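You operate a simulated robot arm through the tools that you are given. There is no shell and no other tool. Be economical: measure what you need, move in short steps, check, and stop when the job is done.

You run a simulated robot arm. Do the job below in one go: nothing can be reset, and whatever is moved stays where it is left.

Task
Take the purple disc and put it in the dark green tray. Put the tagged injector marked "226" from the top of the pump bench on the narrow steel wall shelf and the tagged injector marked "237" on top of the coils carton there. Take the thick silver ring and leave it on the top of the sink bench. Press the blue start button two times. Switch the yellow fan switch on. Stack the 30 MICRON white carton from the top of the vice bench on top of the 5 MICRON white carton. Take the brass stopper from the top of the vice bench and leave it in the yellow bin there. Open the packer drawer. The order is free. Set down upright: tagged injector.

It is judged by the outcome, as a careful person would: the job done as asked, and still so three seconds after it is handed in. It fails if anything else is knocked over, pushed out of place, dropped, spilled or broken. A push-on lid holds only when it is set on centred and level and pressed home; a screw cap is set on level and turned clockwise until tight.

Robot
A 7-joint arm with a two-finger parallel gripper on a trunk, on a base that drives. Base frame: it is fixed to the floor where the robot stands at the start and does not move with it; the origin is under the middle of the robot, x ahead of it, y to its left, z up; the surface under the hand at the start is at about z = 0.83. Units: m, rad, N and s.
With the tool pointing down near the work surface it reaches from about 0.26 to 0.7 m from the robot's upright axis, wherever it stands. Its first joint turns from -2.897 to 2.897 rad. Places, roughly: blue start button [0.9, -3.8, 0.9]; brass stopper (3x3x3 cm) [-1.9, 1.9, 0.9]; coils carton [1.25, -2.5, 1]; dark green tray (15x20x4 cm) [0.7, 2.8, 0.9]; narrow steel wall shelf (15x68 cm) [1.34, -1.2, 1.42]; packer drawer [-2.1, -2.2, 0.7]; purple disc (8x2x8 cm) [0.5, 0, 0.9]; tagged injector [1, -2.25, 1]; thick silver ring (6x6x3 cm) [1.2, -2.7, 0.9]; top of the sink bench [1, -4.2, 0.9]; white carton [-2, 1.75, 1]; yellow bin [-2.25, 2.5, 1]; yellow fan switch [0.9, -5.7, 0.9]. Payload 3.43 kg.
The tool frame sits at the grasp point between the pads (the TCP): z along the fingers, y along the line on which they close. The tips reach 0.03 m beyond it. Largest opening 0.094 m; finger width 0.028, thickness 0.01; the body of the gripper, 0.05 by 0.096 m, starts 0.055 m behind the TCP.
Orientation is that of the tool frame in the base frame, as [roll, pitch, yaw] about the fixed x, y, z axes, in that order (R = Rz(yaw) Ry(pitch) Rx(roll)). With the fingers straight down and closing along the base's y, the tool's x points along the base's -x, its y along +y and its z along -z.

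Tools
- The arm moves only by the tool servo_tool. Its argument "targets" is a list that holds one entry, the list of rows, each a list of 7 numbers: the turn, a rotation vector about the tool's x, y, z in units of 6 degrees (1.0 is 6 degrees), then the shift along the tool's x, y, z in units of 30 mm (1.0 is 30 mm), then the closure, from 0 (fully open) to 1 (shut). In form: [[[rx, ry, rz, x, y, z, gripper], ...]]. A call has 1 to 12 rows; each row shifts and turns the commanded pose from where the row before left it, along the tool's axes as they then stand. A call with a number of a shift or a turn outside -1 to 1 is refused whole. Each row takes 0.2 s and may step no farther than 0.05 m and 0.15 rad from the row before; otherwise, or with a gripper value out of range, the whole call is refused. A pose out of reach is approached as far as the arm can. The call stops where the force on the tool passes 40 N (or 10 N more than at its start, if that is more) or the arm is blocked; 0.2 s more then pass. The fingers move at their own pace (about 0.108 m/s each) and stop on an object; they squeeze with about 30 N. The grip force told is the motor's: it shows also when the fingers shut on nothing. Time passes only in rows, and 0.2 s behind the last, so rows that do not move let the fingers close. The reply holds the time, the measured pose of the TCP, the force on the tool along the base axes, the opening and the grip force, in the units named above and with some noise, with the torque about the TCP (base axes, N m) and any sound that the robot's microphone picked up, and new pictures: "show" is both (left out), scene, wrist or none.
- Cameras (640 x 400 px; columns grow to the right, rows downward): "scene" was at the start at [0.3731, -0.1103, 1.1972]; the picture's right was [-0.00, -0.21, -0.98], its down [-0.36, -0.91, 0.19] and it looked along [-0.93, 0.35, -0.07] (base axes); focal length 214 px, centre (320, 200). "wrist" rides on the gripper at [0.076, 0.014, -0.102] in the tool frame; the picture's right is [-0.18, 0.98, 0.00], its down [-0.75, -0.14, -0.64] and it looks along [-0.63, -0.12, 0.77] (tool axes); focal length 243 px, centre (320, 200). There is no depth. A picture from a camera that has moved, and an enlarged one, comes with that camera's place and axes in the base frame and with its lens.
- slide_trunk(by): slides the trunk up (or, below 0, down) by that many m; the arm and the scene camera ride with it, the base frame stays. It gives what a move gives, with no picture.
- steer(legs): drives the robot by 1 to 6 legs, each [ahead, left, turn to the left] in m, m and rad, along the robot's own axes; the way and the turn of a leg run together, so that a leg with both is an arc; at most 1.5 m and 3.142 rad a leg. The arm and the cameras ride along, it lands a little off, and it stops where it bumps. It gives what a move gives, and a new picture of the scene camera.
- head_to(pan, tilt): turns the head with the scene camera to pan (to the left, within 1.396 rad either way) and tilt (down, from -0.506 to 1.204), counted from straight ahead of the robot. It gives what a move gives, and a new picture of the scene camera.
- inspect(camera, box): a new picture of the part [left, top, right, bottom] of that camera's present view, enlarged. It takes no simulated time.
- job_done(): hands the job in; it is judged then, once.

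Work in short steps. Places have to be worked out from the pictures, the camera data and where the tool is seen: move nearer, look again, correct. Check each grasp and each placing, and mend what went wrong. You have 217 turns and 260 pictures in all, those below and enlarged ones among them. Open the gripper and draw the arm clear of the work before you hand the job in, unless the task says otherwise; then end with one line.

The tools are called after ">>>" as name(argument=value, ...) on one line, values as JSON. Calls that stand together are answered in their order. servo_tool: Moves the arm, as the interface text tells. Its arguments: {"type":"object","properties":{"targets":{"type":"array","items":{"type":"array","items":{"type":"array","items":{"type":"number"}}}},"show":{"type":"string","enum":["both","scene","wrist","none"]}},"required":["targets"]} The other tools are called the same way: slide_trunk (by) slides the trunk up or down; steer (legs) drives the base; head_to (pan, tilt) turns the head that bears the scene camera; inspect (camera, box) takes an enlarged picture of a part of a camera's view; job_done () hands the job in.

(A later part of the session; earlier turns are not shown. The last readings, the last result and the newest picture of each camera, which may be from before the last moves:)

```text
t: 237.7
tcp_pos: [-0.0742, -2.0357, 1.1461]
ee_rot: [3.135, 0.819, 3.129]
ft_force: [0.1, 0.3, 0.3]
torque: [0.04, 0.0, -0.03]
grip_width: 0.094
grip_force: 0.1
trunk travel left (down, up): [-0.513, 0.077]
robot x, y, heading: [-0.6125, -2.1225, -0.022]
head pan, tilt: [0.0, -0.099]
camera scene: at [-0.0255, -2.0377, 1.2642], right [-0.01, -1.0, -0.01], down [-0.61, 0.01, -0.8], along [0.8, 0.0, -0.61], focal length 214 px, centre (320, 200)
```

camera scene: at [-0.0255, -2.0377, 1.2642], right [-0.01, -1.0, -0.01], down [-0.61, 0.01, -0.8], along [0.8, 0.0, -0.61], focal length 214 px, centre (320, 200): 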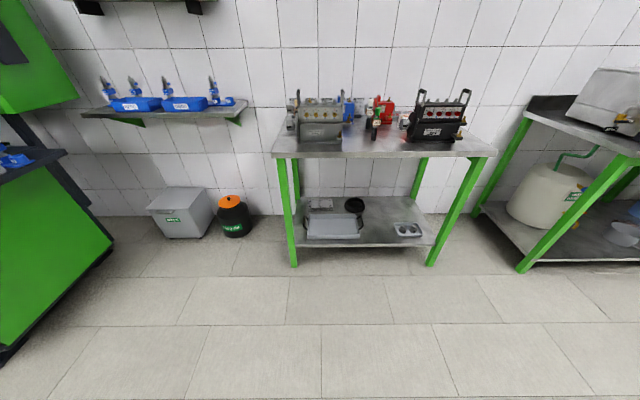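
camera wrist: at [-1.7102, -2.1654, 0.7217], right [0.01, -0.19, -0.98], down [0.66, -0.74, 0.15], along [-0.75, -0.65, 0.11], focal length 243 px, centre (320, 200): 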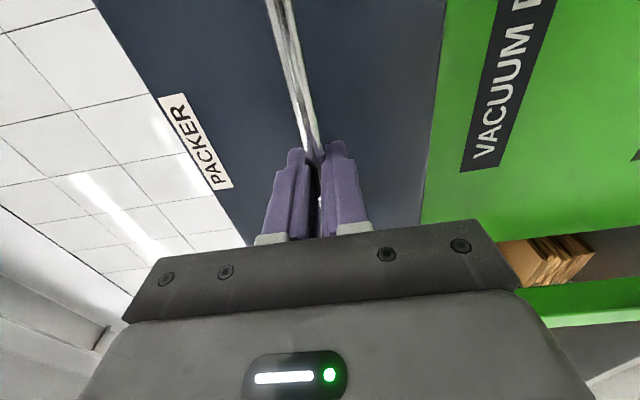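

I see the pump bench, with a lower shelf at left holding blue racks and another shelf above. I drive closer and look.

>>> steer(legs=[[0.5, -0.1, 0]])

>>> inspect(camera="scene", box=[220, 20, 540, 220])

>>> head_to(pan=0.6, tilt=-0.5)

```text
t: 240.8
tcp_pos: [0.4342, -2.1478, 1.1452]
ee_rot: [3.133, 0.817, 3.128]
ft_force: [0.6, 0.3, -0.1]
torque: [0.0, 0.01, -0.01]
grip_width: 0.0941
grip_force: 0.1
trunk travel left (down, up): [-0.513, 0.077]
robot x, y, heading: [-0.0995, -2.2347, -0.029]
head pan, tilt: [0.0, -0.099]
camera scene: at [0.4838, -2.1478, 1.2638], right [-0.01, -1.0, -0.01], down [-0.61, 0.01, -0.79], along [0.79, 0.0, -0.61], focal length 214 px, centre (320, 200)
```

scene: 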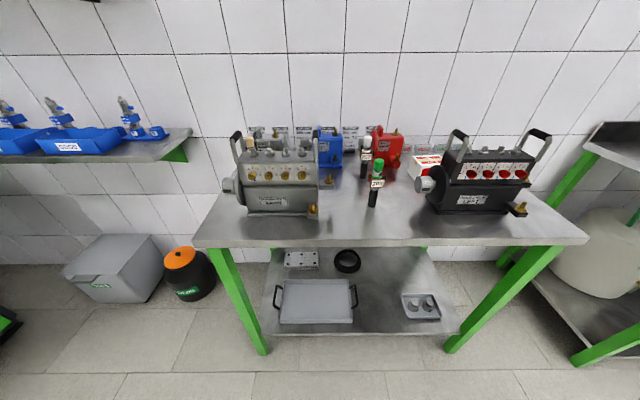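

```text
2.00 times, centred on (380, 120) of scene
camera zoom: at [0.4838, -2.1478, 1.2638], right [-0.01, -1.0, -0.01], down [-0.61, 0.01, -0.79], along [0.79, 0.0, -0.61], focal length 429 px, centre (200, 360)
```

zoom: 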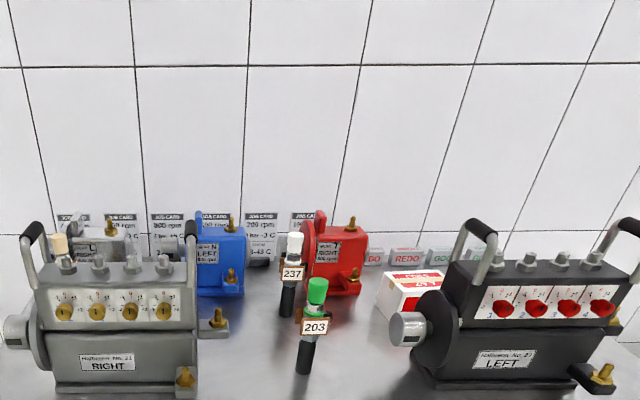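

```text
t: 241.8
tcp_pos: [0.4348, -2.1465, 1.1455]
ee_rot: [3.134, 0.82, 3.128]
ft_force: [0.1, 0.2, -0.1]
torque: [-0.01, 0.04, -0.01]
grip_width: 0.0942
grip_force: 0.0
trunk travel left (down, up): [-0.513, 0.077]
robot x, y, heading: [-0.0999, -2.2353, -0.03]
head pan, tilt: [0.6, -0.499]
camera scene: at [0.4815, -2.11, 1.3088], right [0.41, -0.83, -0.39], down [-0.31, 0.28, -0.91], along [0.86, 0.49, -0.14], focal length 214 px, centre (320, 200)
```

scene: 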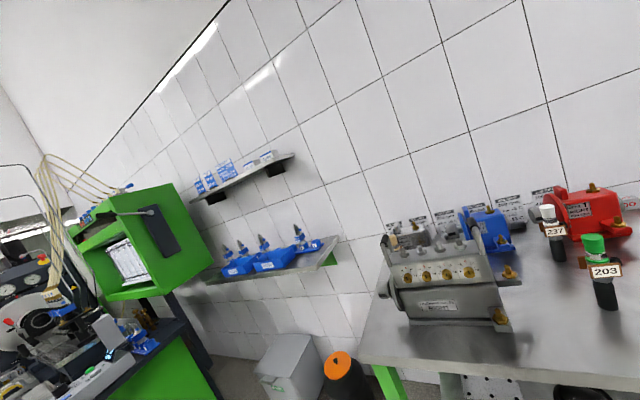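

Injectors 237 (white cap) and 203 (green cap) are visible, and a cream cap behind the grey pump may be 226. I move nearer with the hand high to look down.

>>> steer(legs=[[0.35, 0, 0.03]])

>>> head_to(pan=0, tilt=0.1)

```text
t: 244.0
tcp_pos: [0.7823, -2.1306, 1.1446]
ee_rot: [3.136, 0.819, -3.12]
ft_force: [0.1, -0.9, -1.0]
torque: [0.0, 0.01, -0.01]
grip_width: 0.0939
grip_force: 0.0
trunk travel left (down, up): [-0.513, 0.077]
robot x, y, heading: [0.2482, -2.2383, 0.008]
head pan, tilt: [0.6, -0.499]
camera scene: at [0.8284, -2.0915, 1.3084], right [0.44, -0.81, -0.39], down [-0.32, 0.27, -0.91], along [0.84, 0.52, -0.14], focal length 214 px, centre (320, 200)
```

scene: 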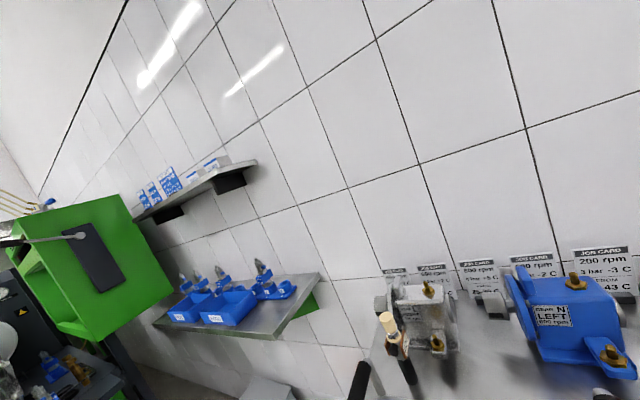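

```text
t: 245.0
tcp_pos: [0.7807, -2.1277, 1.1464]
ee_rot: [3.133, 0.82, -3.118]
ft_force: [0.0, 0.2, -0.7]
torque: [-0.01, 0.0, -0.01]
grip_width: 0.0941
grip_force: 0.1
trunk travel left (down, up): [-0.513, 0.077]
robot x, y, heading: [0.2497, -2.2353, 0.01]
head pan, tilt: [0.0, 0.099]
camera scene: at [0.8219, -2.1292, 1.2478], right [0.03, -1.0, -0.01], down [-0.75, -0.02, -0.66], along [0.66, 0.02, -0.75], focal length 214 px, centre (320, 200)
```

scene: 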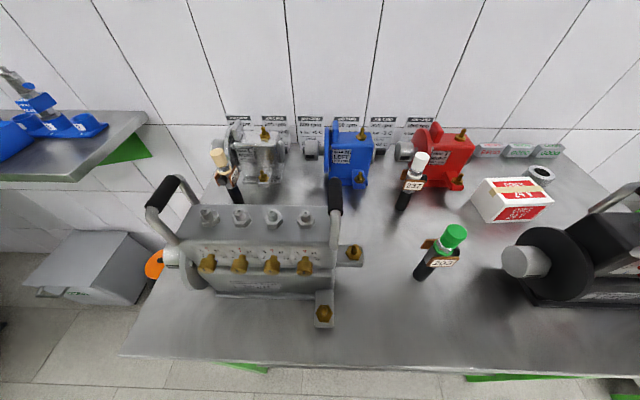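

Excellent view. I zoom to read the cream-capped injector's tag and the carton.

>>> inspect(camera="scene", box=[190, 120, 310, 210])

>>> inspect(camera="scene", box=[380, 120, 590, 250])

```text
4.44 times, centred on (250, 165) of scene
camera zoom: at [0.8219, -2.1292, 1.2478], right [0.03, -1.0, -0.01], down [-0.75, -0.02, -0.66], along [0.66, 0.02, -0.75], focal length 953 px, centre (631, 356)
```

zoom: 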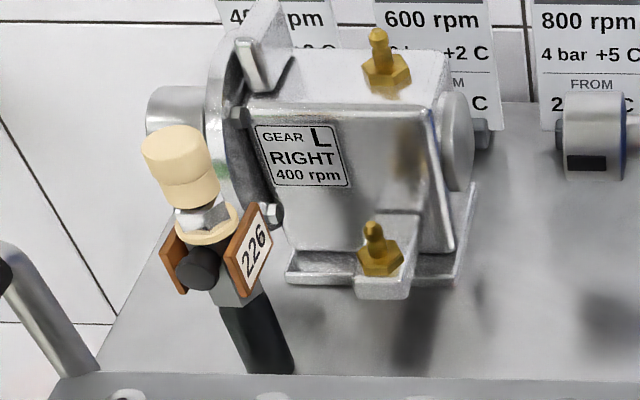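

```text
3.05 times, centred on (485, 185) of scene
camera zoom: at [0.8219, -2.1292, 1.2478], right [0.03, -1.0, -0.01], down [-0.75, -0.02, -0.66], along [0.66, 0.02, -0.75], focal length 654 px, centre (-183, 246)
```

zoom: 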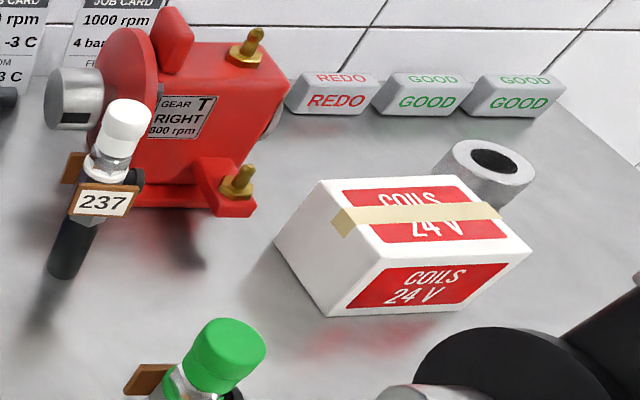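

226 is the cream-capped injector and the COILS carton is confirmed. I shift the hand right for clearance over the pump, then roll nearer and look again.

>>> servo_tool(targets=[[[0, 0, 0, 0, -1, 0, 0], [0, 0, 0, 0, -1, 0, 0], [0, 0, 0, 0, -1, 0, 0], [0, 0, 0, 0, -1, 0, 0], [0, 0, 0, -0.73, -1, -0.68, 0]]], show="none")

>>> steer(legs=[[0.2, 0, -0.01]])

>>> head_to(pan=0, tilt=0.5)

```text
t: 246.2
tcp_pos: [0.7841, -2.2824, 1.1771]
ee_rot: [3.132, 0.821, -3.118]
ft_force: [-0.3, -0.5, 0.5]
torque: [0.03, 0.03, 0.0]
grip_width: 0.0939
grip_force: 0.2
trunk travel left (down, up): [-0.513, 0.077]
robot x, y, heading: [0.2512, -2.2388, 0.009]
head pan, tilt: [0.0, 0.099]
```

```text
t: 247.8
tcp_pos: [0.9896, -2.2865, 1.1758]
ee_rot: [3.131, 0.82, -3.132]
ft_force: [-0.3, 0.8, -0.4]
torque: [0.01, 0.01, 0.05]
grip_width: 0.0941
grip_force: 0.2
trunk travel left (down, up): [-0.513, 0.077]
robot x, y, heading: [0.4493, -2.2377, 0.002]
head pan, tilt: [0.0, 0.099]
camera scene: at [1.0298, -2.2864, 1.2774], right [0.02, -1.0, -0.01], down [-0.75, -0.01, -0.66], along [0.66, 0.01, -0.75], focal length 214 px, centre (320, 200)
```

scene: 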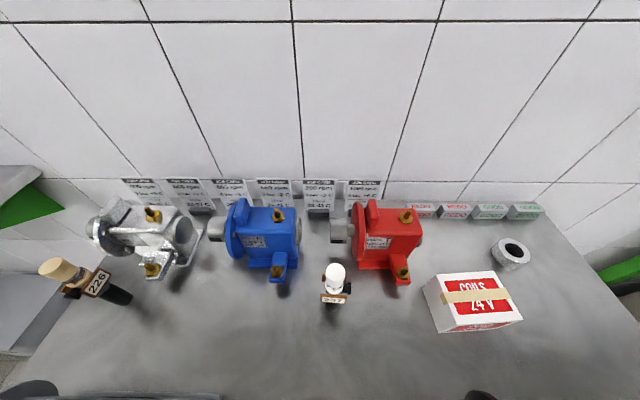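

```text
t: 248.7
tcp_pos: [0.9873, -2.2861, 1.1767]
ee_rot: [3.133, 0.821, -3.132]
ft_force: [0.6, 0.8, 0.5]
torque: [0.01, 0.01, 0.01]
grip_width: 0.0941
grip_force: 0.1
trunk travel left (down, up): [-0.513, 0.077]
robot x, y, heading: [0.4519, -2.2341, -0.001]
head pan, tilt: [0.0, 0.499]
camera scene: at [1.0027, -2.2867, 1.2516], right [0.02, -1.0, -0.01], down [-0.95, -0.01, -0.32], along [0.32, 0.01, -0.95], focal length 214 px, centre (320, 200)
```

scene: 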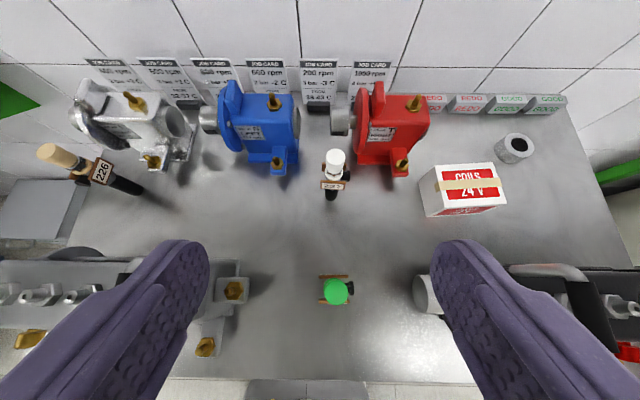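

I zoom into this view for the carton, the ring and 237.

>>> inspect(camera="scene", box=[300, 120, 560, 282])

```text
2.46 times, centred on (430, 201) of scene
camera zoom: at [1.0027, -2.2867, 1.2516], right [0.02, -1.0, -0.01], down [-0.95, -0.01, -0.32], along [0.32, 0.01, -0.95], focal length 528 px, centre (49, 198)
```

zoom: 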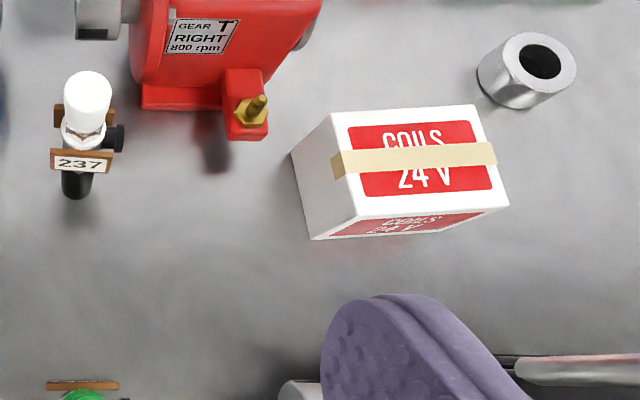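

I get: bench surface z≈0.869, injector 237 axis ≈(1.147, −2.305) with top 1.003; carton top z≈0.93, centred (1.142, −2.523). I bring the tilted hand in, aiming to pinch the cap of 237.

>>> servo_tool(targets=[[[0, 0, 0, 0.15, -0.105, 0.946, 0.36], [0, 0, 0, 0.15, -0.105, 0.946, 0.36], [0, 0, 0, 0.15, -0.105, 0.946, 0.36], [0, 0, 0, 0.15, -0.105, 0.946, 0.36], [0, 0, 0, 0.15, -0.105, 0.946, 0.36], [0, 0, 0, 0.15, -0.105, 0.946, 0.36]]])

```text
t: 250.1
tcp_pos: [1.0975, -2.3026, 1.0369]
ee_rot: [3.134, 0.819, -3.131]
ft_force: [-0.1, -0.9, 0.6]
torque: [0.02, 0.04, 0.0]
grip_width: 0.0602
grip_force: 0.1
trunk travel left (down, up): [-0.513, 0.077]
robot x, y, heading: [0.4534, -2.2377, -0.002]
head pan, tilt: [0.0, 0.499]
camera scene: at [1.1127, -2.3039, 1.1127], right [0.02, -1.0, -0.01], down [-0.95, -0.01, -0.31], along [0.31, 0.01, -0.95], focal length 214 px, centre (320, 200)
camera wrist: at [0.9709, -2.2917, 1.0521], right [0.11, 0.98, 0.14], down [0.05, -0.15, 0.99], along [0.99, -0.1, -0.06], focal length 243 px, centre (320, 200)
```

scene: 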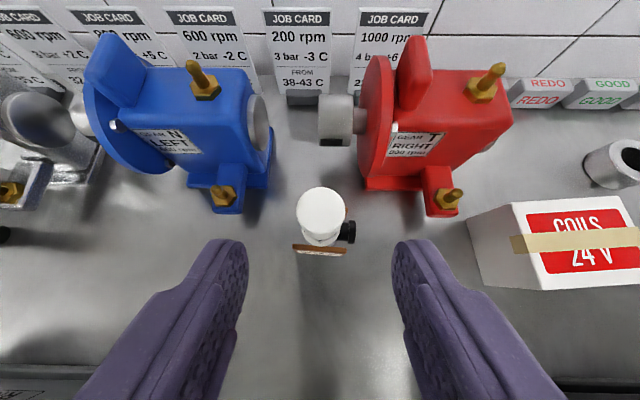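
wrist: 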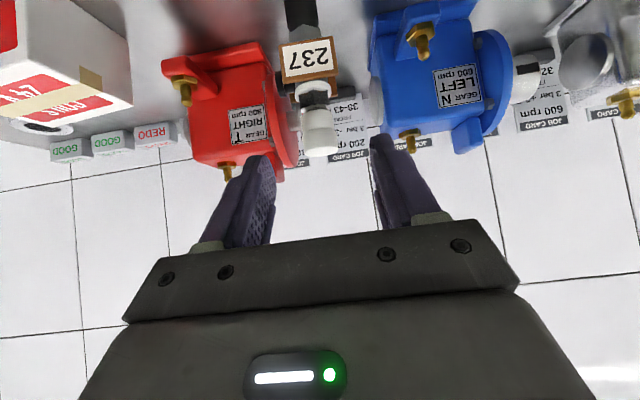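

The cap spans z≈0.974–1.009 and is centred. I advance onto it and close.

>>> servo_tool(targets=[[[0, 0, 0, -0.05, 0, 0.86, 0.36], [0, 0, 0, -0.05, 0, 0.86, 0.36], [0, 0, 0, 0, 0, 0, 0.36]]])

```text
t: 250.9
tcp_pos: [1.1349, -2.3002, 1.0063]
ee_rot: [3.133, 0.821, -3.132]
ft_force: [-0.8, 0.2, 1.4]
torque: [0.04, 0.19, -0.05]
grip_width: 0.0603
grip_force: 0.1
trunk travel left (down, up): [-0.513, 0.077]
robot x, y, heading: [0.4576, -2.2385, 0.0]
head pan, tilt: [0.0, 0.499]
camera scene: at [1.1497, -2.2994, 1.0818], right [0.02, -1.0, -0.01], down [-0.95, -0.01, -0.31], along [0.31, 0.01, -0.95], focal length 214 px, centre (320, 200)
camera wrist: at [1.0079, -2.2872, 1.0211], right [0.11, 0.98, 0.14], down [0.05, -0.15, 0.99], along [0.99, -0.1, -0.06], focal length 243 px, centre (320, 200)
```

scene: 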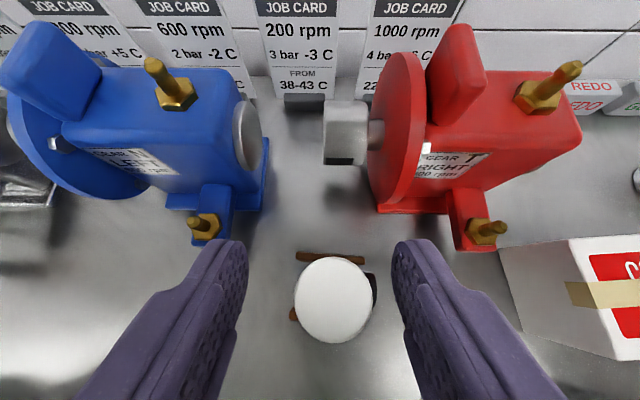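
wrist: 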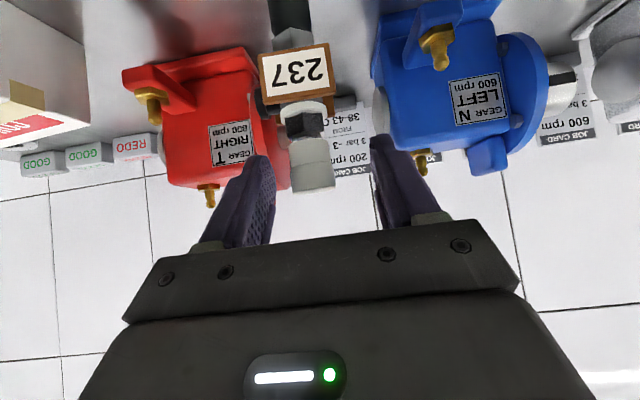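

The cap is 5 mm to the right of centre; I correct and close on it.

>>> servo_tool(targets=[[[0, 0, 0, 0, -0.16, 0, 0.36], [0, 0, 0, 0, 0, 0, 1], [0, 0, 0, 0, 0, 0, 1], [0, 0, 0, 0, 0, 0, 1]]])

```text
t: 251.9
tcp_pos: [1.1336, -2.3045, 1.0063]
ee_rot: [3.135, 0.82, -3.13]
ft_force: [1.2, 1.4, 6.7]
torque: [0.07, 0.54, -0.1]
grip_width: 0.023
grip_force: 29.8
trunk travel left (down, up): [-0.513, 0.077]
robot x, y, heading: [0.4548, -2.2422, -0.008]
head pan, tilt: [0.0, 0.499]
heard: snap
camera scene: at [1.1494, -2.3052, 1.082], right [0.02, -1.0, -0.01], down [-0.95, -0.01, -0.32], along [0.32, 0.01, -0.95], focal length 214 px, centre (320, 200)
camera wrist: at [1.0076, -2.2931, 1.0212], right [0.11, 0.98, 0.14], down [0.05, -0.15, 0.99], along [0.99, -0.1, -0.06], focal length 243 px, centre (320, 200)
```

scene: 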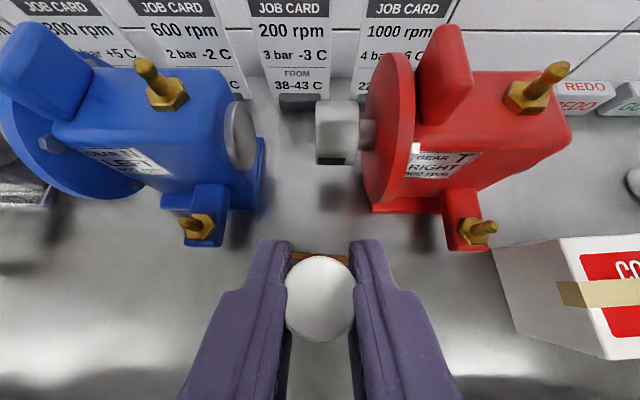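
wrist: 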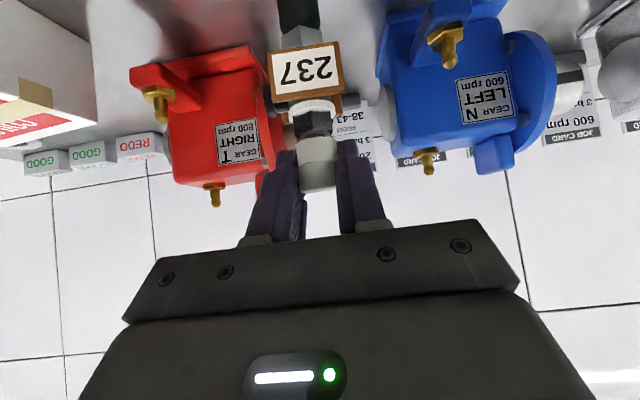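

A "snap" was heard on closing. I inspect the injector closely before doing anything more.

>>> inspect(camera="wrist", box=[230, 0, 410, 210])

>>> inspect(camera="scene", box=[220, 210, 420, 370])

```text
1.90 times, centred on (320, 105) of wrist
camera zoom: at [1.0076, -2.2931, 1.0212], right [0.11, 0.98, 0.14], down [0.05, -0.15, 0.99], along [0.99, -0.1, -0.06], focal length 462 px, centre (320, 381)
```

zoom: 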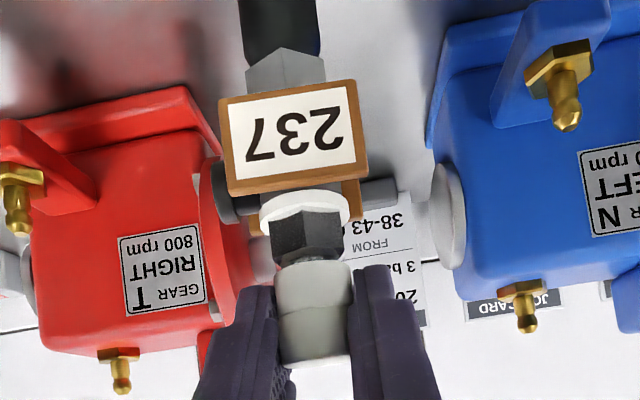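

```text
2.50 times, centred on (320, 290) of scene
camera zoom: at [1.1494, -2.3052, 1.082], right [0.02, -1.0, -0.01], down [-0.95, -0.01, -0.32], along [0.32, 0.01, -0.95], focal length 536 px, centre (320, -25)
```

zoom: 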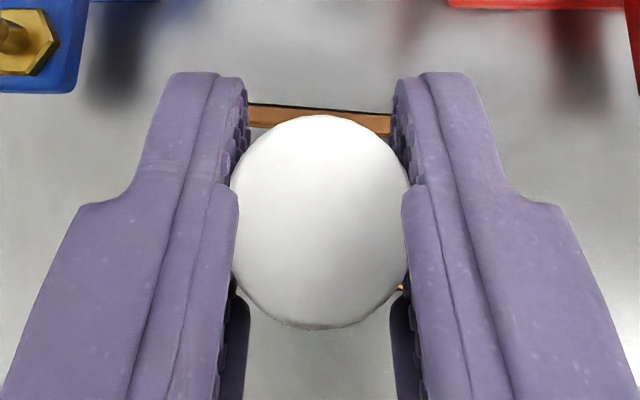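

Nothing looks broken. I lift by just 6 mm to see whether the whole injector comes along with its cap.

>>> servo_tool(targets=[[[0, 0, 0, -0.07, 0, -0.065, 1], [0, 0, 0, -0.07, 0, -0.065, 1], [0, 0, 0, 0, 0, 0, 1]]], show="none")

>>> inspect(camera="wrist", box=[230, 0, 410, 210])

```text
t: 252.7
tcp_pos: [1.1334, -2.3066, 1.0109]
ee_rot: [3.134, 0.82, -3.132]
ft_force: [-0.4, 0.7, -0.6]
torque: [-0.02, -0.02, 0.03]
grip_width: 0.0229
grip_force: 29.6
trunk travel left (down, up): [-0.513, 0.077]
robot x, y, heading: [0.4544, -2.2395, 0.002]
head pan, tilt: [0.0, 0.499]
```

```text
1.90 times, centred on (320, 105) of wrist
camera zoom: at [1.0064, -2.2944, 1.0261], right [0.11, 0.98, 0.14], down [0.05, -0.15, 0.99], along [0.99, -0.1, -0.06], focal length 462 px, centre (320, 381)
```

zoom: 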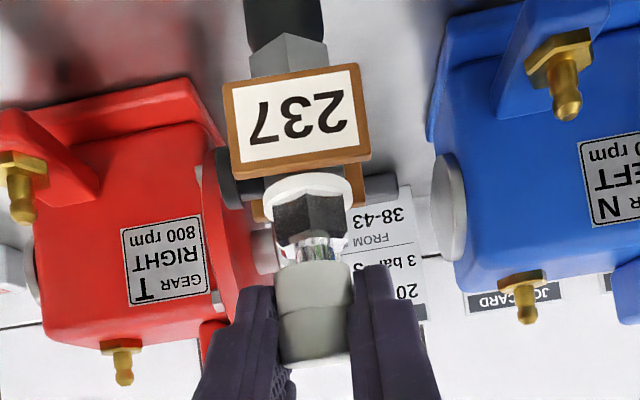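

The cap is a push-on cap and it has come loose — the body stayed behind. It is still over the nozzle, so I push it straight back down until it seats.

>>> servo_tool(targets=[[[0, 0, 0, 0.07, 0, 0.065, 1], [0, 0, 0, 0.07, 0, 0.065, 1], [0, 0, 0, 0.05, 0, 0.047, 1], [0, 0, 0, 0.05, 0, 0.047, 1], [0, 0, 0, 0.05, 0, 0.047, 1], [0, 0, 0, 0.05, 0, 0.047, 1]]], show="none")

>>> inspect(camera="wrist", box=[230, 0, 410, 210])

```text
t: 253.8
tcp_pos: [1.14, -2.3044, 1.0078]
ee_rot: [3.133, 0.837, -3.132]
ft_force: [-0.7, 1.2, 20.8]
torque: [0.2, 0.71, 0.01]
grip_width: 0.0229
grip_force: 29.7
trunk travel left (down, up): [-0.513, 0.077]
robot x, y, heading: [0.4536, -2.2406, -0.003]
head pan, tilt: [0.0, 0.499]
stopped in row 5: the force on the tool passed its limit at 44 N (the readings are from after the stop); the commanded pose is now the measured one
```

```text
1.90 times, centred on (320, 105) of wrist
camera zoom: at [1.013, -2.2937, 1.0207], right [0.11, 0.98, 0.14], down [0.03, -0.15, 0.99], along [0.99, -0.1, -0.05], focal length 462 px, centre (320, 381)
```

zoom: 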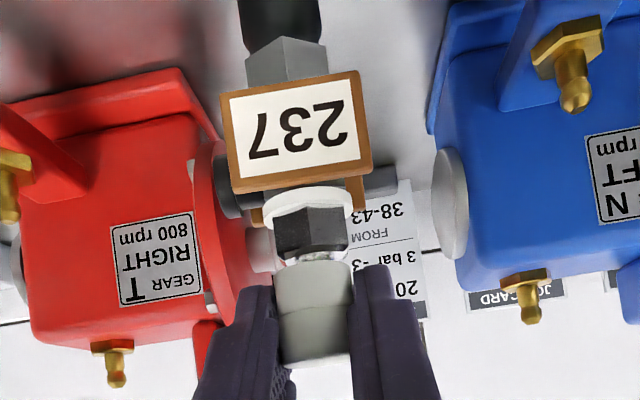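

A slight gap remains and the hand bent a little under load. I release the cap, back off and look at how it sits.

>>> servo_tool(targets=[[[0, 0, 0, -0.03, 0, -0.03, 1], [0, 0, 0, 0, 0, 0, 0.6], [0, 0, 0, 0, 0, 0, 0.36], [0, 0, 0, 0, 0, -0.5, 0.36], [0, 0, 0, 0, 0, -0.8, 0.36], [0, 0, 0, 0, 0, -0.8, 0.36], [0, 0, 0, 0, 0, -0.8, 0.36]]], show="both")

>>> inspect(camera="wrist", box=[250, 20, 410, 180])

```text
t: 255.4
tcp_pos: [1.0725, -2.3075, 1.0644]
ee_rot: [3.133, 0.829, -3.131]
ft_force: [0.2, 0.3, 0.0]
torque: [-0.02, -0.03, 0.02]
grip_width: 0.0603
grip_force: 0.0
trunk travel left (down, up): [-0.513, 0.077]
robot x, y, heading: [0.4532, -2.2356, -0.001]
head pan, tilt: [0.0, 0.499]
camera scene: at [1.0861, -2.3078, 1.1397], right [0.02, -1.0, -0.01], down [-0.95, -0.01, -0.32], along [0.32, 0.01, -0.95], focal length 214 px, centre (320, 200)
camera wrist: at [0.9449, -2.2955, 1.0776], right [0.11, 0.98, 0.14], down [0.04, -0.15, 0.99], along [0.99, -0.1, -0.05], focal length 243 px, centre (320, 200)
```

scene: 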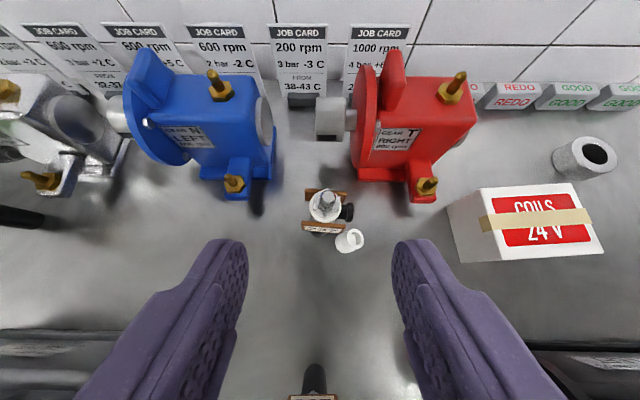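
wrist: 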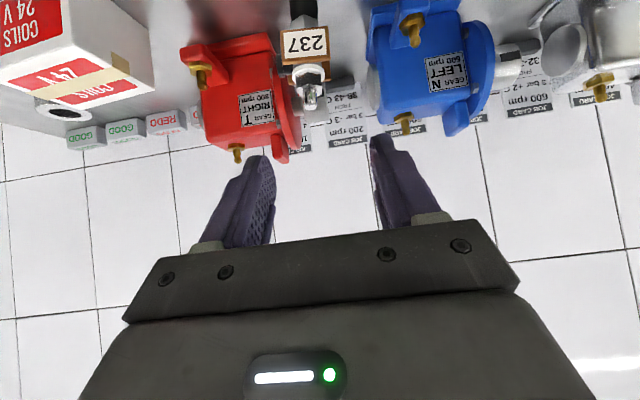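

```text
2.50 times, centred on (330, 100) of wrist
camera zoom: at [0.9449, -2.2955, 1.0776], right [0.11, 0.98, 0.14], down [0.04, -0.15, 0.99], along [0.99, -0.1, -0.05], focal length 606 px, centre (295, 450)
```

zoom: 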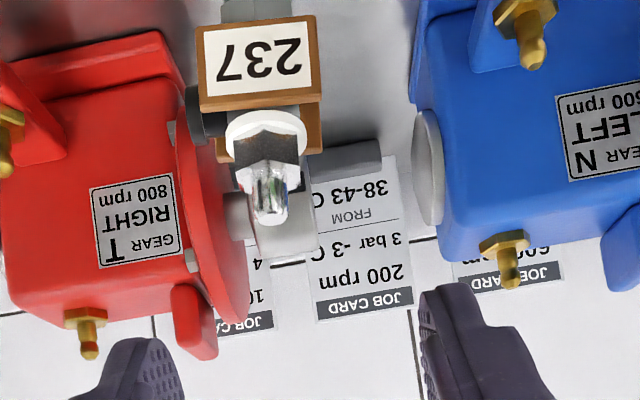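

The cap has fallen off next to the injector. I must put it back on; let me see exactly how it lies.

>>> inspect(camera="scene", box=[290, 175, 390, 265])

```text
4.44 times, centred on (340, 220) of scene
camera zoom: at [1.0861, -2.3078, 1.1397], right [0.02, -1.0, -0.01], down [-0.95, -0.01, -0.32], along [0.32, 0.01, -0.95], focal length 953 px, centre (231, 111)
```

zoom: 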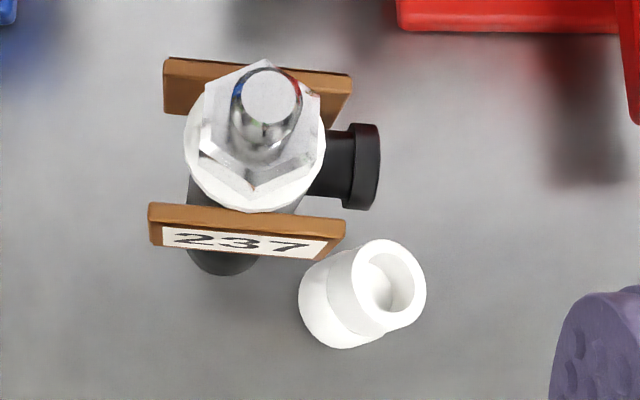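

It seems to stand almost upright with its hole up, maybe still settling. I let time pass and look again.

>>> servo_tool(targets=[[[0, 0, 0, 0, 0, 0, 0.36], [0, 0, 0, 0, 0, 0, 0.36], [0, 0, 0, 0, 0, 0, 0.36]]], show="none")

>>> inspect(camera="scene", box=[290, 175, 390, 265])

```text
t: 256.2
tcp_pos: [1.0729, -2.3074, 1.0638]
ee_rot: [3.134, 0.829, -3.13]
ft_force: [0.5, -0.4, 0.0]
torque: [-0.04, 0.04, 0.01]
grip_width: 0.0603
grip_force: 0.1
trunk travel left (down, up): [-0.513, 0.077]
robot x, y, heading: [0.4523, -2.2365, 0.0]
head pan, tilt: [0.0, 0.499]
```

```text
4.44 times, centred on (340, 220) of scene
camera zoom: at [1.0868, -2.3075, 1.1395], right [0.02, -1.0, -0.01], down [-0.95, -0.01, -0.32], along [0.32, 0.01, -0.95], focal length 953 px, centre (231, 111)
```

zoom: 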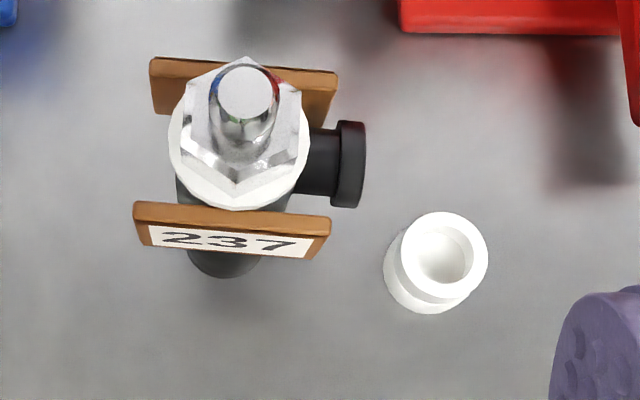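

The cap stands on the bench, hole up, and the injector still stands. New plan: grip the bare metal nozzle to move 237 onto the carton, then regrasp and flip the cap at the bench's front edge, and press it back on. First I advance on the nozzle.

>>> servo_tool(targets=[[[0, 0, 0, 0.065, 0, 0.917, 0.5], [0, 0, 0, 0.065, 0, 0.917, 0.5], [0, 0, 0, 0.065, 0, 0.917, 0.5], [0, 0, 0, 0, 0, 0, 0.5]]])

```text
t: 257.2
tcp_pos: [1.1306, -2.3055, 1.0052]
ee_rot: [3.133, 0.833, -3.131]
ft_force: [-0.9, -0.4, 15.1]
torque: [0.1, 2.2, -0.02]
grip_width: 0.0469
grip_force: 0.0
trunk travel left (down, up): [-0.513, 0.077]
robot x, y, heading: [0.4534, -2.2404, 0.001]
head pan, tilt: [0.0, 0.499]
camera scene: at [1.1449, -2.3065, 1.0811], right [0.02, -1.0, -0.01], down [-0.95, -0.01, -0.33], along [0.33, 0.01, -0.95], focal length 214 px, centre (320, 200)
camera wrist: at [1.0038, -2.2943, 1.0186], right [0.11, 0.98, 0.14], down [0.04, -0.15, 0.99], along [0.99, -0.1, -0.05], focal length 243 px, centre (320, 200)
```

scene: 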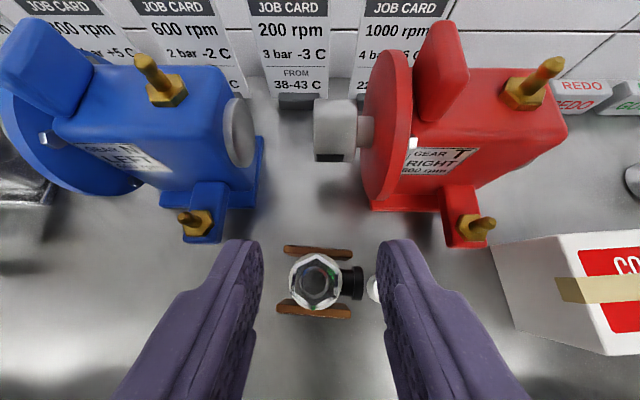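
wrist: 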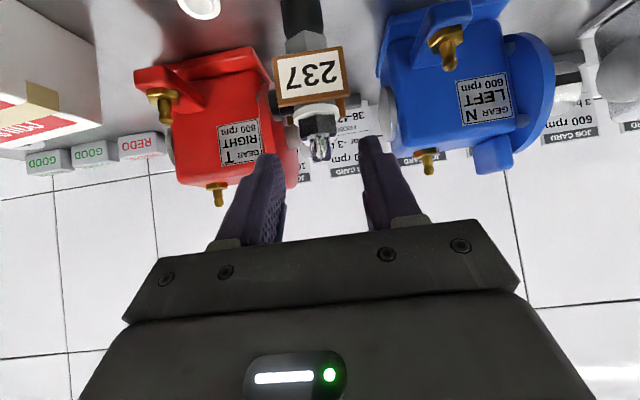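

The force pattern (15 N acting 0.147 m behind the TCP) shows the underside of the hand resting on injector 203's cap. I back off at once and steepen the hand.

>>> servo_tool(targets=[[[0, 0, 0, -0.3, 0, -0.3, 0.5], [0, 0, 0, -0.4, 0, -0.4, 0.5], [0, 0, 0, -0.4, 0, -0.4, 0.5], [0, 1, 0, 0, 0, 0, 0.5], [0, 1, 0, 0, 0, 0, 0.5], [0, 1, 0, 0, 0, 0, 0.5]]])

```text
t: 258.6
tcp_pos: [1.1276, -2.3062, 1.0501]
ee_rot: [3.134, 0.513, -3.129]
ft_force: [0.1, -0.4, 0.8]
torque: [-0.01, -0.02, 0.01]
grip_width: 0.047
grip_force: 0.0
trunk travel left (down, up): [-0.513, 0.077]
robot x, y, heading: [0.4545, -2.2412, 0.0]
head pan, tilt: [0.0, 0.499]
camera scene: at [1.1642, -2.3059, 1.1176], right [0.02, -1.0, -0.01], down [-1.0, -0.02, -0.01], along [0.01, 0.01, -1.0], focal length 214 px, centre (320, 200)
camera wrist: at [1.0112, -2.2941, 1.1024], right [0.14, 0.98, 0.1], down [0.34, -0.14, 0.93], along [0.93, -0.1, -0.36], focal length 243 px, centre (320, 200)
```

scene: 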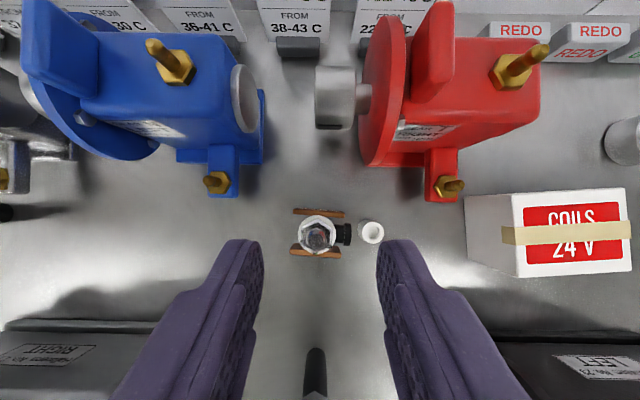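
wrist: 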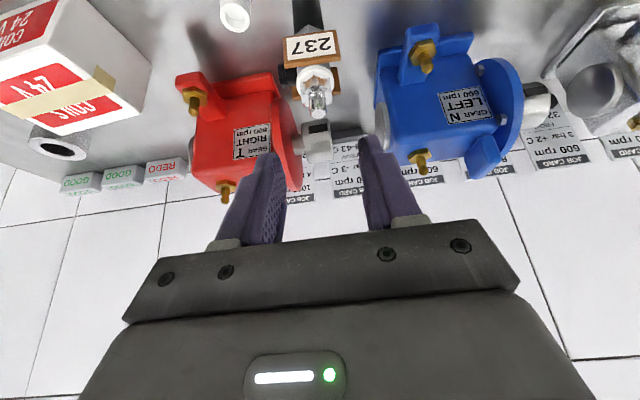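

Clear of 203, which still stands. With the steeper hand I line up on the nozzle axis (1.143, −2.304), descend and close.

>>> servo_tool(targets=[[[0, 0, 0, 0.273, 0.035, 0.667, 0.5], [0, 0, 0, 0.273, 0.035, 0.667, 0.5], [0, 0, 0, 0, 0, 0, 0.5]]])

```text
t: 259.4
tcp_pos: [1.1316, -2.3034, 1.0048]
ee_rot: [3.135, 0.515, -3.129]
ft_force: [0.0, -0.2, 0.0]
torque: [-0.01, 0.01, 0.01]
grip_width: 0.0473
grip_force: 0.1
trunk travel left (down, up): [-0.513, 0.077]
robot x, y, heading: [0.453, -2.2403, -0.003]
head pan, tilt: [0.0, 0.499]
camera scene: at [1.1678, -2.3035, 1.0752], right [0.02, -1.0, -0.01], down [-1.0, -0.02, -0.02], along [0.02, 0.01, -1.0], focal length 214 px, centre (320, 200)
camera wrist: at [1.0148, -2.2918, 1.0597], right [0.14, 0.98, 0.1], down [0.34, -0.14, 0.93], along [0.93, -0.1, -0.36], focal length 243 px, centre (320, 200)
```

scene: 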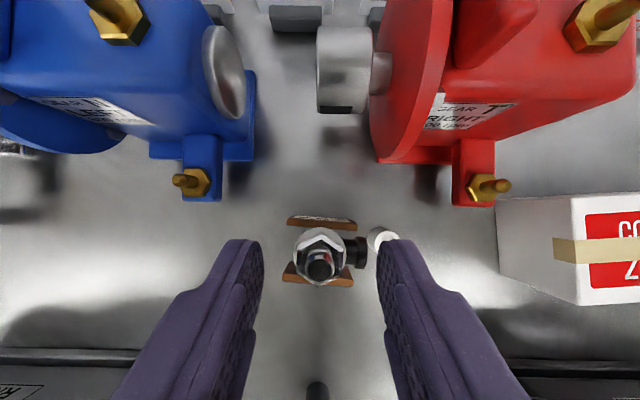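
wrist: 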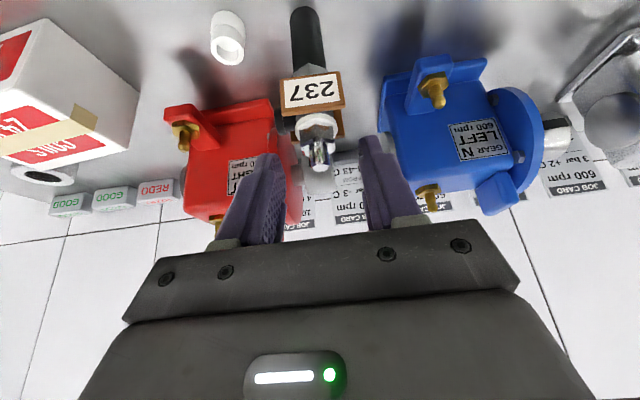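

Centred. Close on the nozzle and lift slightly to test.

>>> servo_tool(targets=[[[0, 0, 0, 0, 0, 0, 0.8], [0, 0, 0, 0, 0, 0, 1], [0, 0, 0, 0, 0, 0, 1], [0, 0, 0, -0.15, 0, -0.26, 1], [0, 0, 0, -0.15, 0, -0.26, 1], [0, 0, 0, 0, 0, 0, 1]]])

```text
t: 260.9
tcp_pos: [1.1329, -2.3035, 1.0254]
ee_rot: [3.135, 0.513, -3.127]
ft_force: [-0.4, 0.1, -3.2]
torque: [-0.01, 0.05, -0.02]
grip_width: 0.0113
grip_force: 30.0
trunk travel left (down, up): [-0.513, 0.077]
robot x, y, heading: [0.4542, -2.2384, 0.001]
head pan, tilt: [0.0, 0.499]
camera scene: at [1.1699, -2.3046, 1.0931], right [0.02, -1.0, -0.01], down [-1.0, -0.02, -0.01], along [0.01, 0.01, -1.0], focal length 214 px, centre (320, 200)
camera wrist: at [1.0169, -2.2929, 1.0778], right [0.14, 0.98, 0.1], down [0.34, -0.14, 0.93], along [0.93, -0.1, -0.36], focal length 243 px, centre (320, 200)
```

scene: 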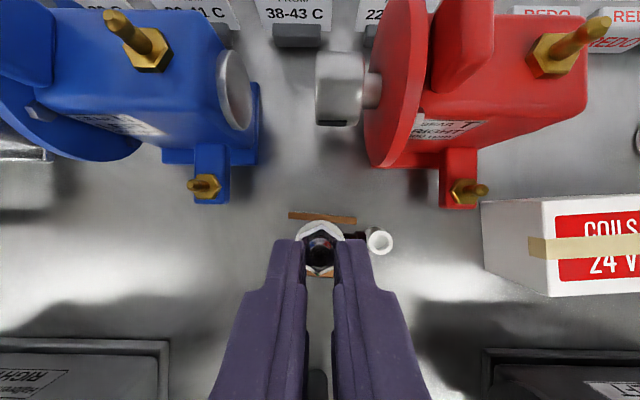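
wrist: 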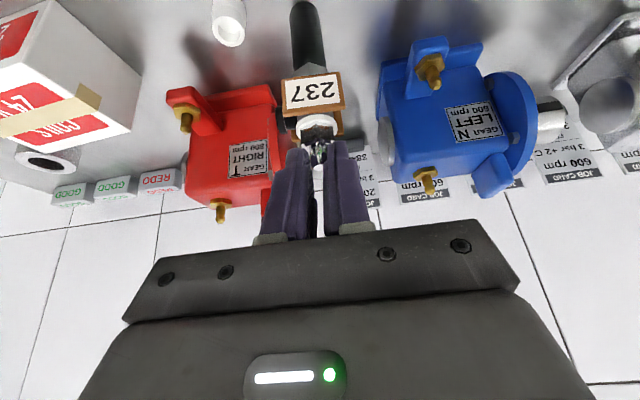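

The injector is lifted by its metal nozzle. I raise it, carry it over the carton's left part, and check.

>>> servo_tool(targets=[[[0, 0, 0, -0.4, 0, -0.72, 1], [0, 0, 0, -0.4, 0, -0.72, 1], [0, 0, 0, -0.4, 0, -0.72, 1], [0, 0, 0, -0.4, 0, -0.72, 1], [0, 0, 0, 0.04, -0.96, -0.02, 1], [0, 0, 0, 0.04, -0.96, -0.02, 1], [0, 0, 0, 0.04, -0.96, -0.02, 1], [0, 0, 0, 0.04, -0.96, -0.02, 1], [0, 0, 0, 0.04, -0.96, -0.02, 1], [0, 0, 0, 0.04, -0.96, -0.02, 1], [0, 0, 0, 0.04, -0.96, -0.02, 1]]])

```text
t: 263.2
tcp_pos: [1.1244, -2.5084, 1.1209]
ee_rot: [3.134, 0.515, -3.129]
ft_force: [0.5, 0.8, -2.6]
torque: [-0.02, 0.05, -0.04]
grip_width: 0.0114
grip_force: 30.0
trunk travel left (down, up): [-0.513, 0.077]
robot x, y, heading: [0.4542, -2.2346, -0.005]
head pan, tilt: [0.0, 0.499]
camera scene: at [1.1615, -2.508, 1.1885], right [0.02, -1.0, -0.01], down [-1.0, -0.02, -0.02], along [0.02, 0.01, -1.0], focal length 214 px, centre (320, 200)
camera wrist: at [1.0085, -2.4963, 1.1731], right [0.14, 0.98, 0.1], down [0.34, -0.14, 0.93], along [0.93, -0.1, -0.36], focal length 243 px, centre (320, 200)
```

scene: 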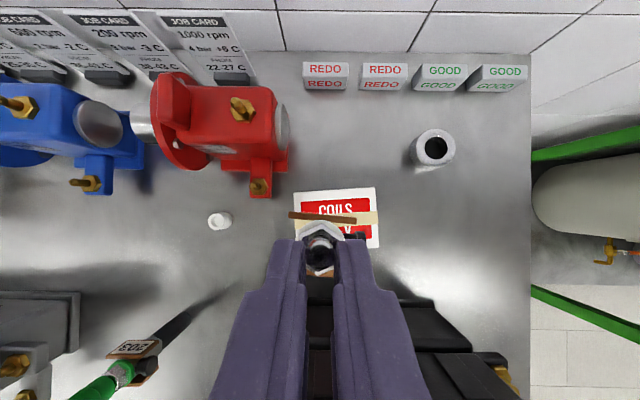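
wrist: 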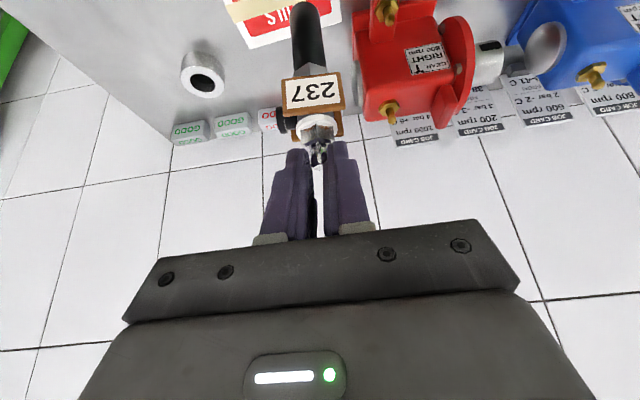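

The injector is above the carton (axis ≈(1.136, −2.508), 3 cm from the left edge). I lower it gently.

>>> servo_tool(targets=[[[0, 0, 0, 0.36, 0, 0.65, 1], [0, 0, 0, 0.36, 0, 0.65, 1], [0, 0, 0, 0.07, 0, 0.12, 1], [0, 0, 0, 0.05, 0, 0.09, 1], [0, 0, 0, 0, 0, 0, 1]]], show="wrist")

```text
t: 264.4
tcp_pos: [1.1255, -2.5064, 1.0763]
ee_rot: [3.138, 0.522, -3.127]
ft_force: [-0.5, -0.5, 24.9]
torque: [-0.05, -0.38, 0.01]
grip_width: 0.0116
grip_force: 29.8
trunk travel left (down, up): [-0.513, 0.077]
robot x, y, heading: [0.4555, -2.2374, 0.001]
head pan, tilt: [0.0, 0.499]
camera wrist: at [1.0087, -2.4948, 1.1276], right [0.14, 0.98, 0.09], down [0.34, -0.14, 0.93], along [0.93, -0.1, -0.35], focal length 243 px, centre (320, 200)
```

wrist: 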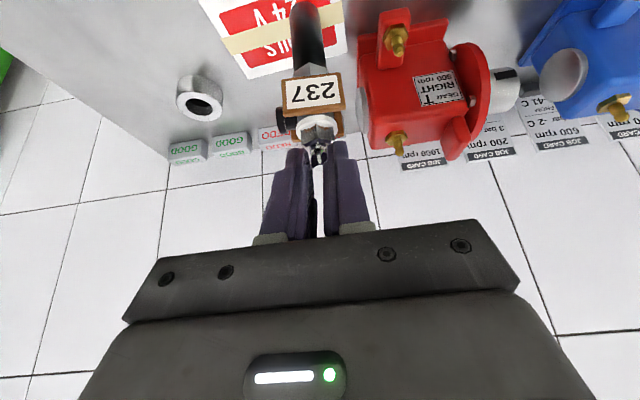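

Contact (25 N). I relax and check the force, then open partly and back off upward.

>>> servo_tool(targets=[[[0, 0, 0, -0.05, 0, -0.09, 1], [0, 0, 0, 0, 0, 0, 1]]], show="none")

```text
t: 265.1
tcp_pos: [1.1257, -2.5059, 1.0756]
ee_rot: [3.134, 0.517, -3.128]
ft_force: [2.4, -0.4, 13.5]
torque: [-0.06, -0.8, 0.03]
grip_width: 0.0116
grip_force: 30.4
trunk travel left (down, up): [-0.513, 0.077]
robot x, y, heading: [0.4548, -2.2373, -0.005]
head pan, tilt: [0.0, 0.499]
```

Still 13 N; I relax a little more, then open.

>>> servo_tool(targets=[[[0, 0, 0, -0.04, 0, -0.07, 1], [0, 0, 0, 0, 0, 0, 0.7], [0, 0, 0, 0, 0, 0, 0.5], [0, 0, 0, 0, 0, 0, 0.5], [0, 0, 0, -0.2, 0, -0.36, 0.5], [0, 0, 0, -0.4, 0, -0.72, 0.5], [0, 0, 0, -0.4, 0, -0.72, 0.5], [0, 0, 0, -0.4, 0, -0.72, 0.5]]])

```text
t: 266.9
tcp_pos: [1.1271, -2.5065, 1.1659]
ee_rot: [3.133, 0.514, -3.129]
ft_force: [-0.3, 0.4, -0.1]
torque: [0.0, -0.02, 0.02]
grip_width: 0.0472
grip_force: 0.1
trunk travel left (down, up): [-0.513, 0.077]
robot x, y, heading: [0.4526, -2.2349, -0.001]
head pan, tilt: [0.0, 0.499]
camera scene: at [1.1632, -2.5068, 1.2334], right [0.02, -1.0, -0.01], down [-1.0, -0.02, -0.02], along [0.02, 0.01, -1.0], focal length 214 px, centre (320, 200)
camera wrist: at [1.0102, -2.4951, 1.2179], right [0.14, 0.98, 0.1], down [0.34, -0.14, 0.93], along [0.93, -0.1, -0.36], focal length 243 px, centre (320, 200)
```

scene: 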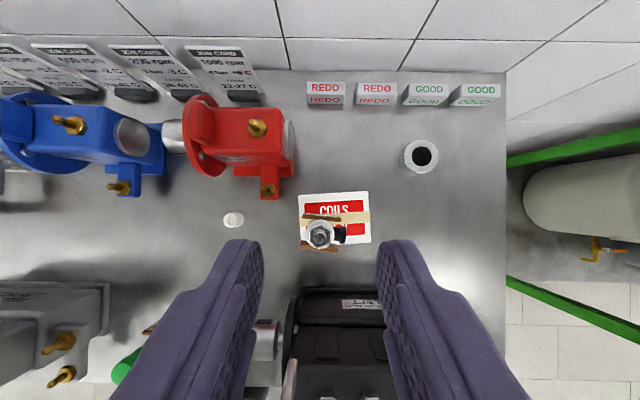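
wrist: 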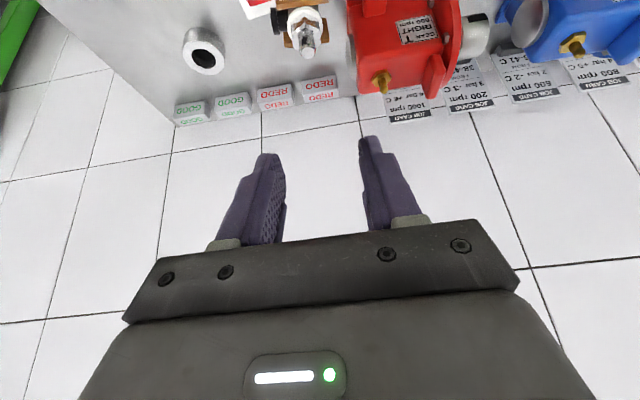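

237 stands on the carton. Now the cap at ≈(1.136, −2.3615): I move above it and lower the trunk to keep the elbow well bent.

>>> servo_tool(targets=[[[0, 0, 0, 0, 0.97, 0, 0.5], [0, 0, 0, 0, 0.97, 0, 0.5], [0, 0, 0, 0, 0.97, 0, 0.5], [0, 0, 0, 0, 0.97, 0, 0.5], [0, 0, 0, 0, 0.97, 0, 0.5]]], show="none")

>>> slide_trunk(by=-0.15)

>>> servo_tool(targets=[[[0, 0, 0, 0.3, 0, 0.54, 0.5], [0, 0, 0, 0.3, 0, 0.54, 0.5]]])

```text
t: 268.1
tcp_pos: [1.1234, -2.3569, 1.1634]
ee_rot: [3.136, 0.517, -3.129]
ft_force: [0.9, 0.6, 0.4]
torque: [-0.02, 0.02, 0.0]
grip_width: 0.047
grip_force: 0.1
trunk travel left (down, up): [-0.513, 0.077]
robot x, y, heading: [0.4512, -2.2324, -0.005]
head pan, tilt: [0.0, 0.499]
```

```text
t: 269.8
tcp_pos: [1.1231, -2.3581, 1.0137]
ee_rot: [3.136, 0.514, -3.127]
ft_force: [0.1, 0.4, -0.4]
torque: [0.01, 0.04, -0.01]
grip_width: 0.0467
grip_force: 0.1
trunk travel left (down, up): [-0.363, 0.227]
robot x, y, heading: [0.4547, -2.2376, -0.004]
head pan, tilt: [0.0, 0.499]
```

```text
t: 270.4
tcp_pos: [1.1235, -2.3579, 0.9781]
ee_rot: [3.135, 0.515, -3.127]
ft_force: [0.4, 0.2, 0.1]
torque: [0.01, 0.01, 0.0]
grip_width: 0.0468
grip_force: 0.1
trunk travel left (down, up): [-0.363, 0.227]
robot x, y, heading: [0.4519, -2.2365, -0.004]
head pan, tilt: [0.0, 0.499]
camera scene: at [1.1601, -2.3585, 1.0454], right [0.02, -1.0, -0.01], down [-1.0, -0.02, -0.02], along [0.02, 0.01, -1.0], focal length 214 px, centre (320, 200)
camera wrist: at [1.0071, -2.3467, 1.0299], right [0.14, 0.98, 0.1], down [0.34, -0.14, 0.93], along [0.93, -0.1, -0.36], focal length 243 px, centre (320, 200)
```

scene: 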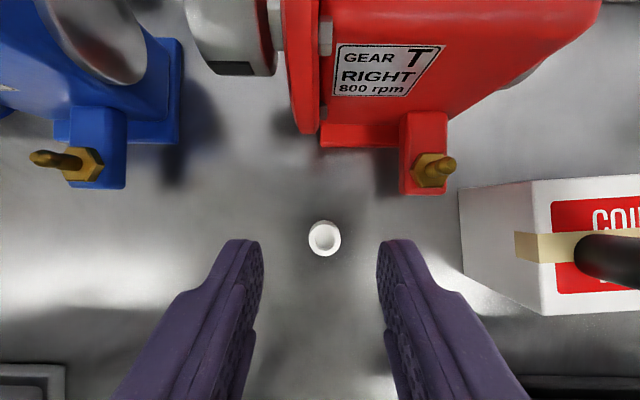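
wrist: 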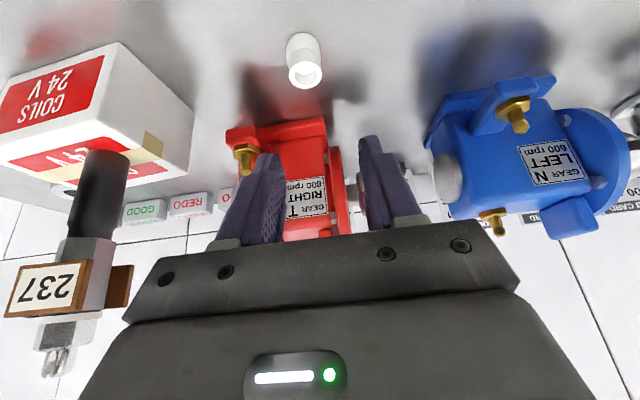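

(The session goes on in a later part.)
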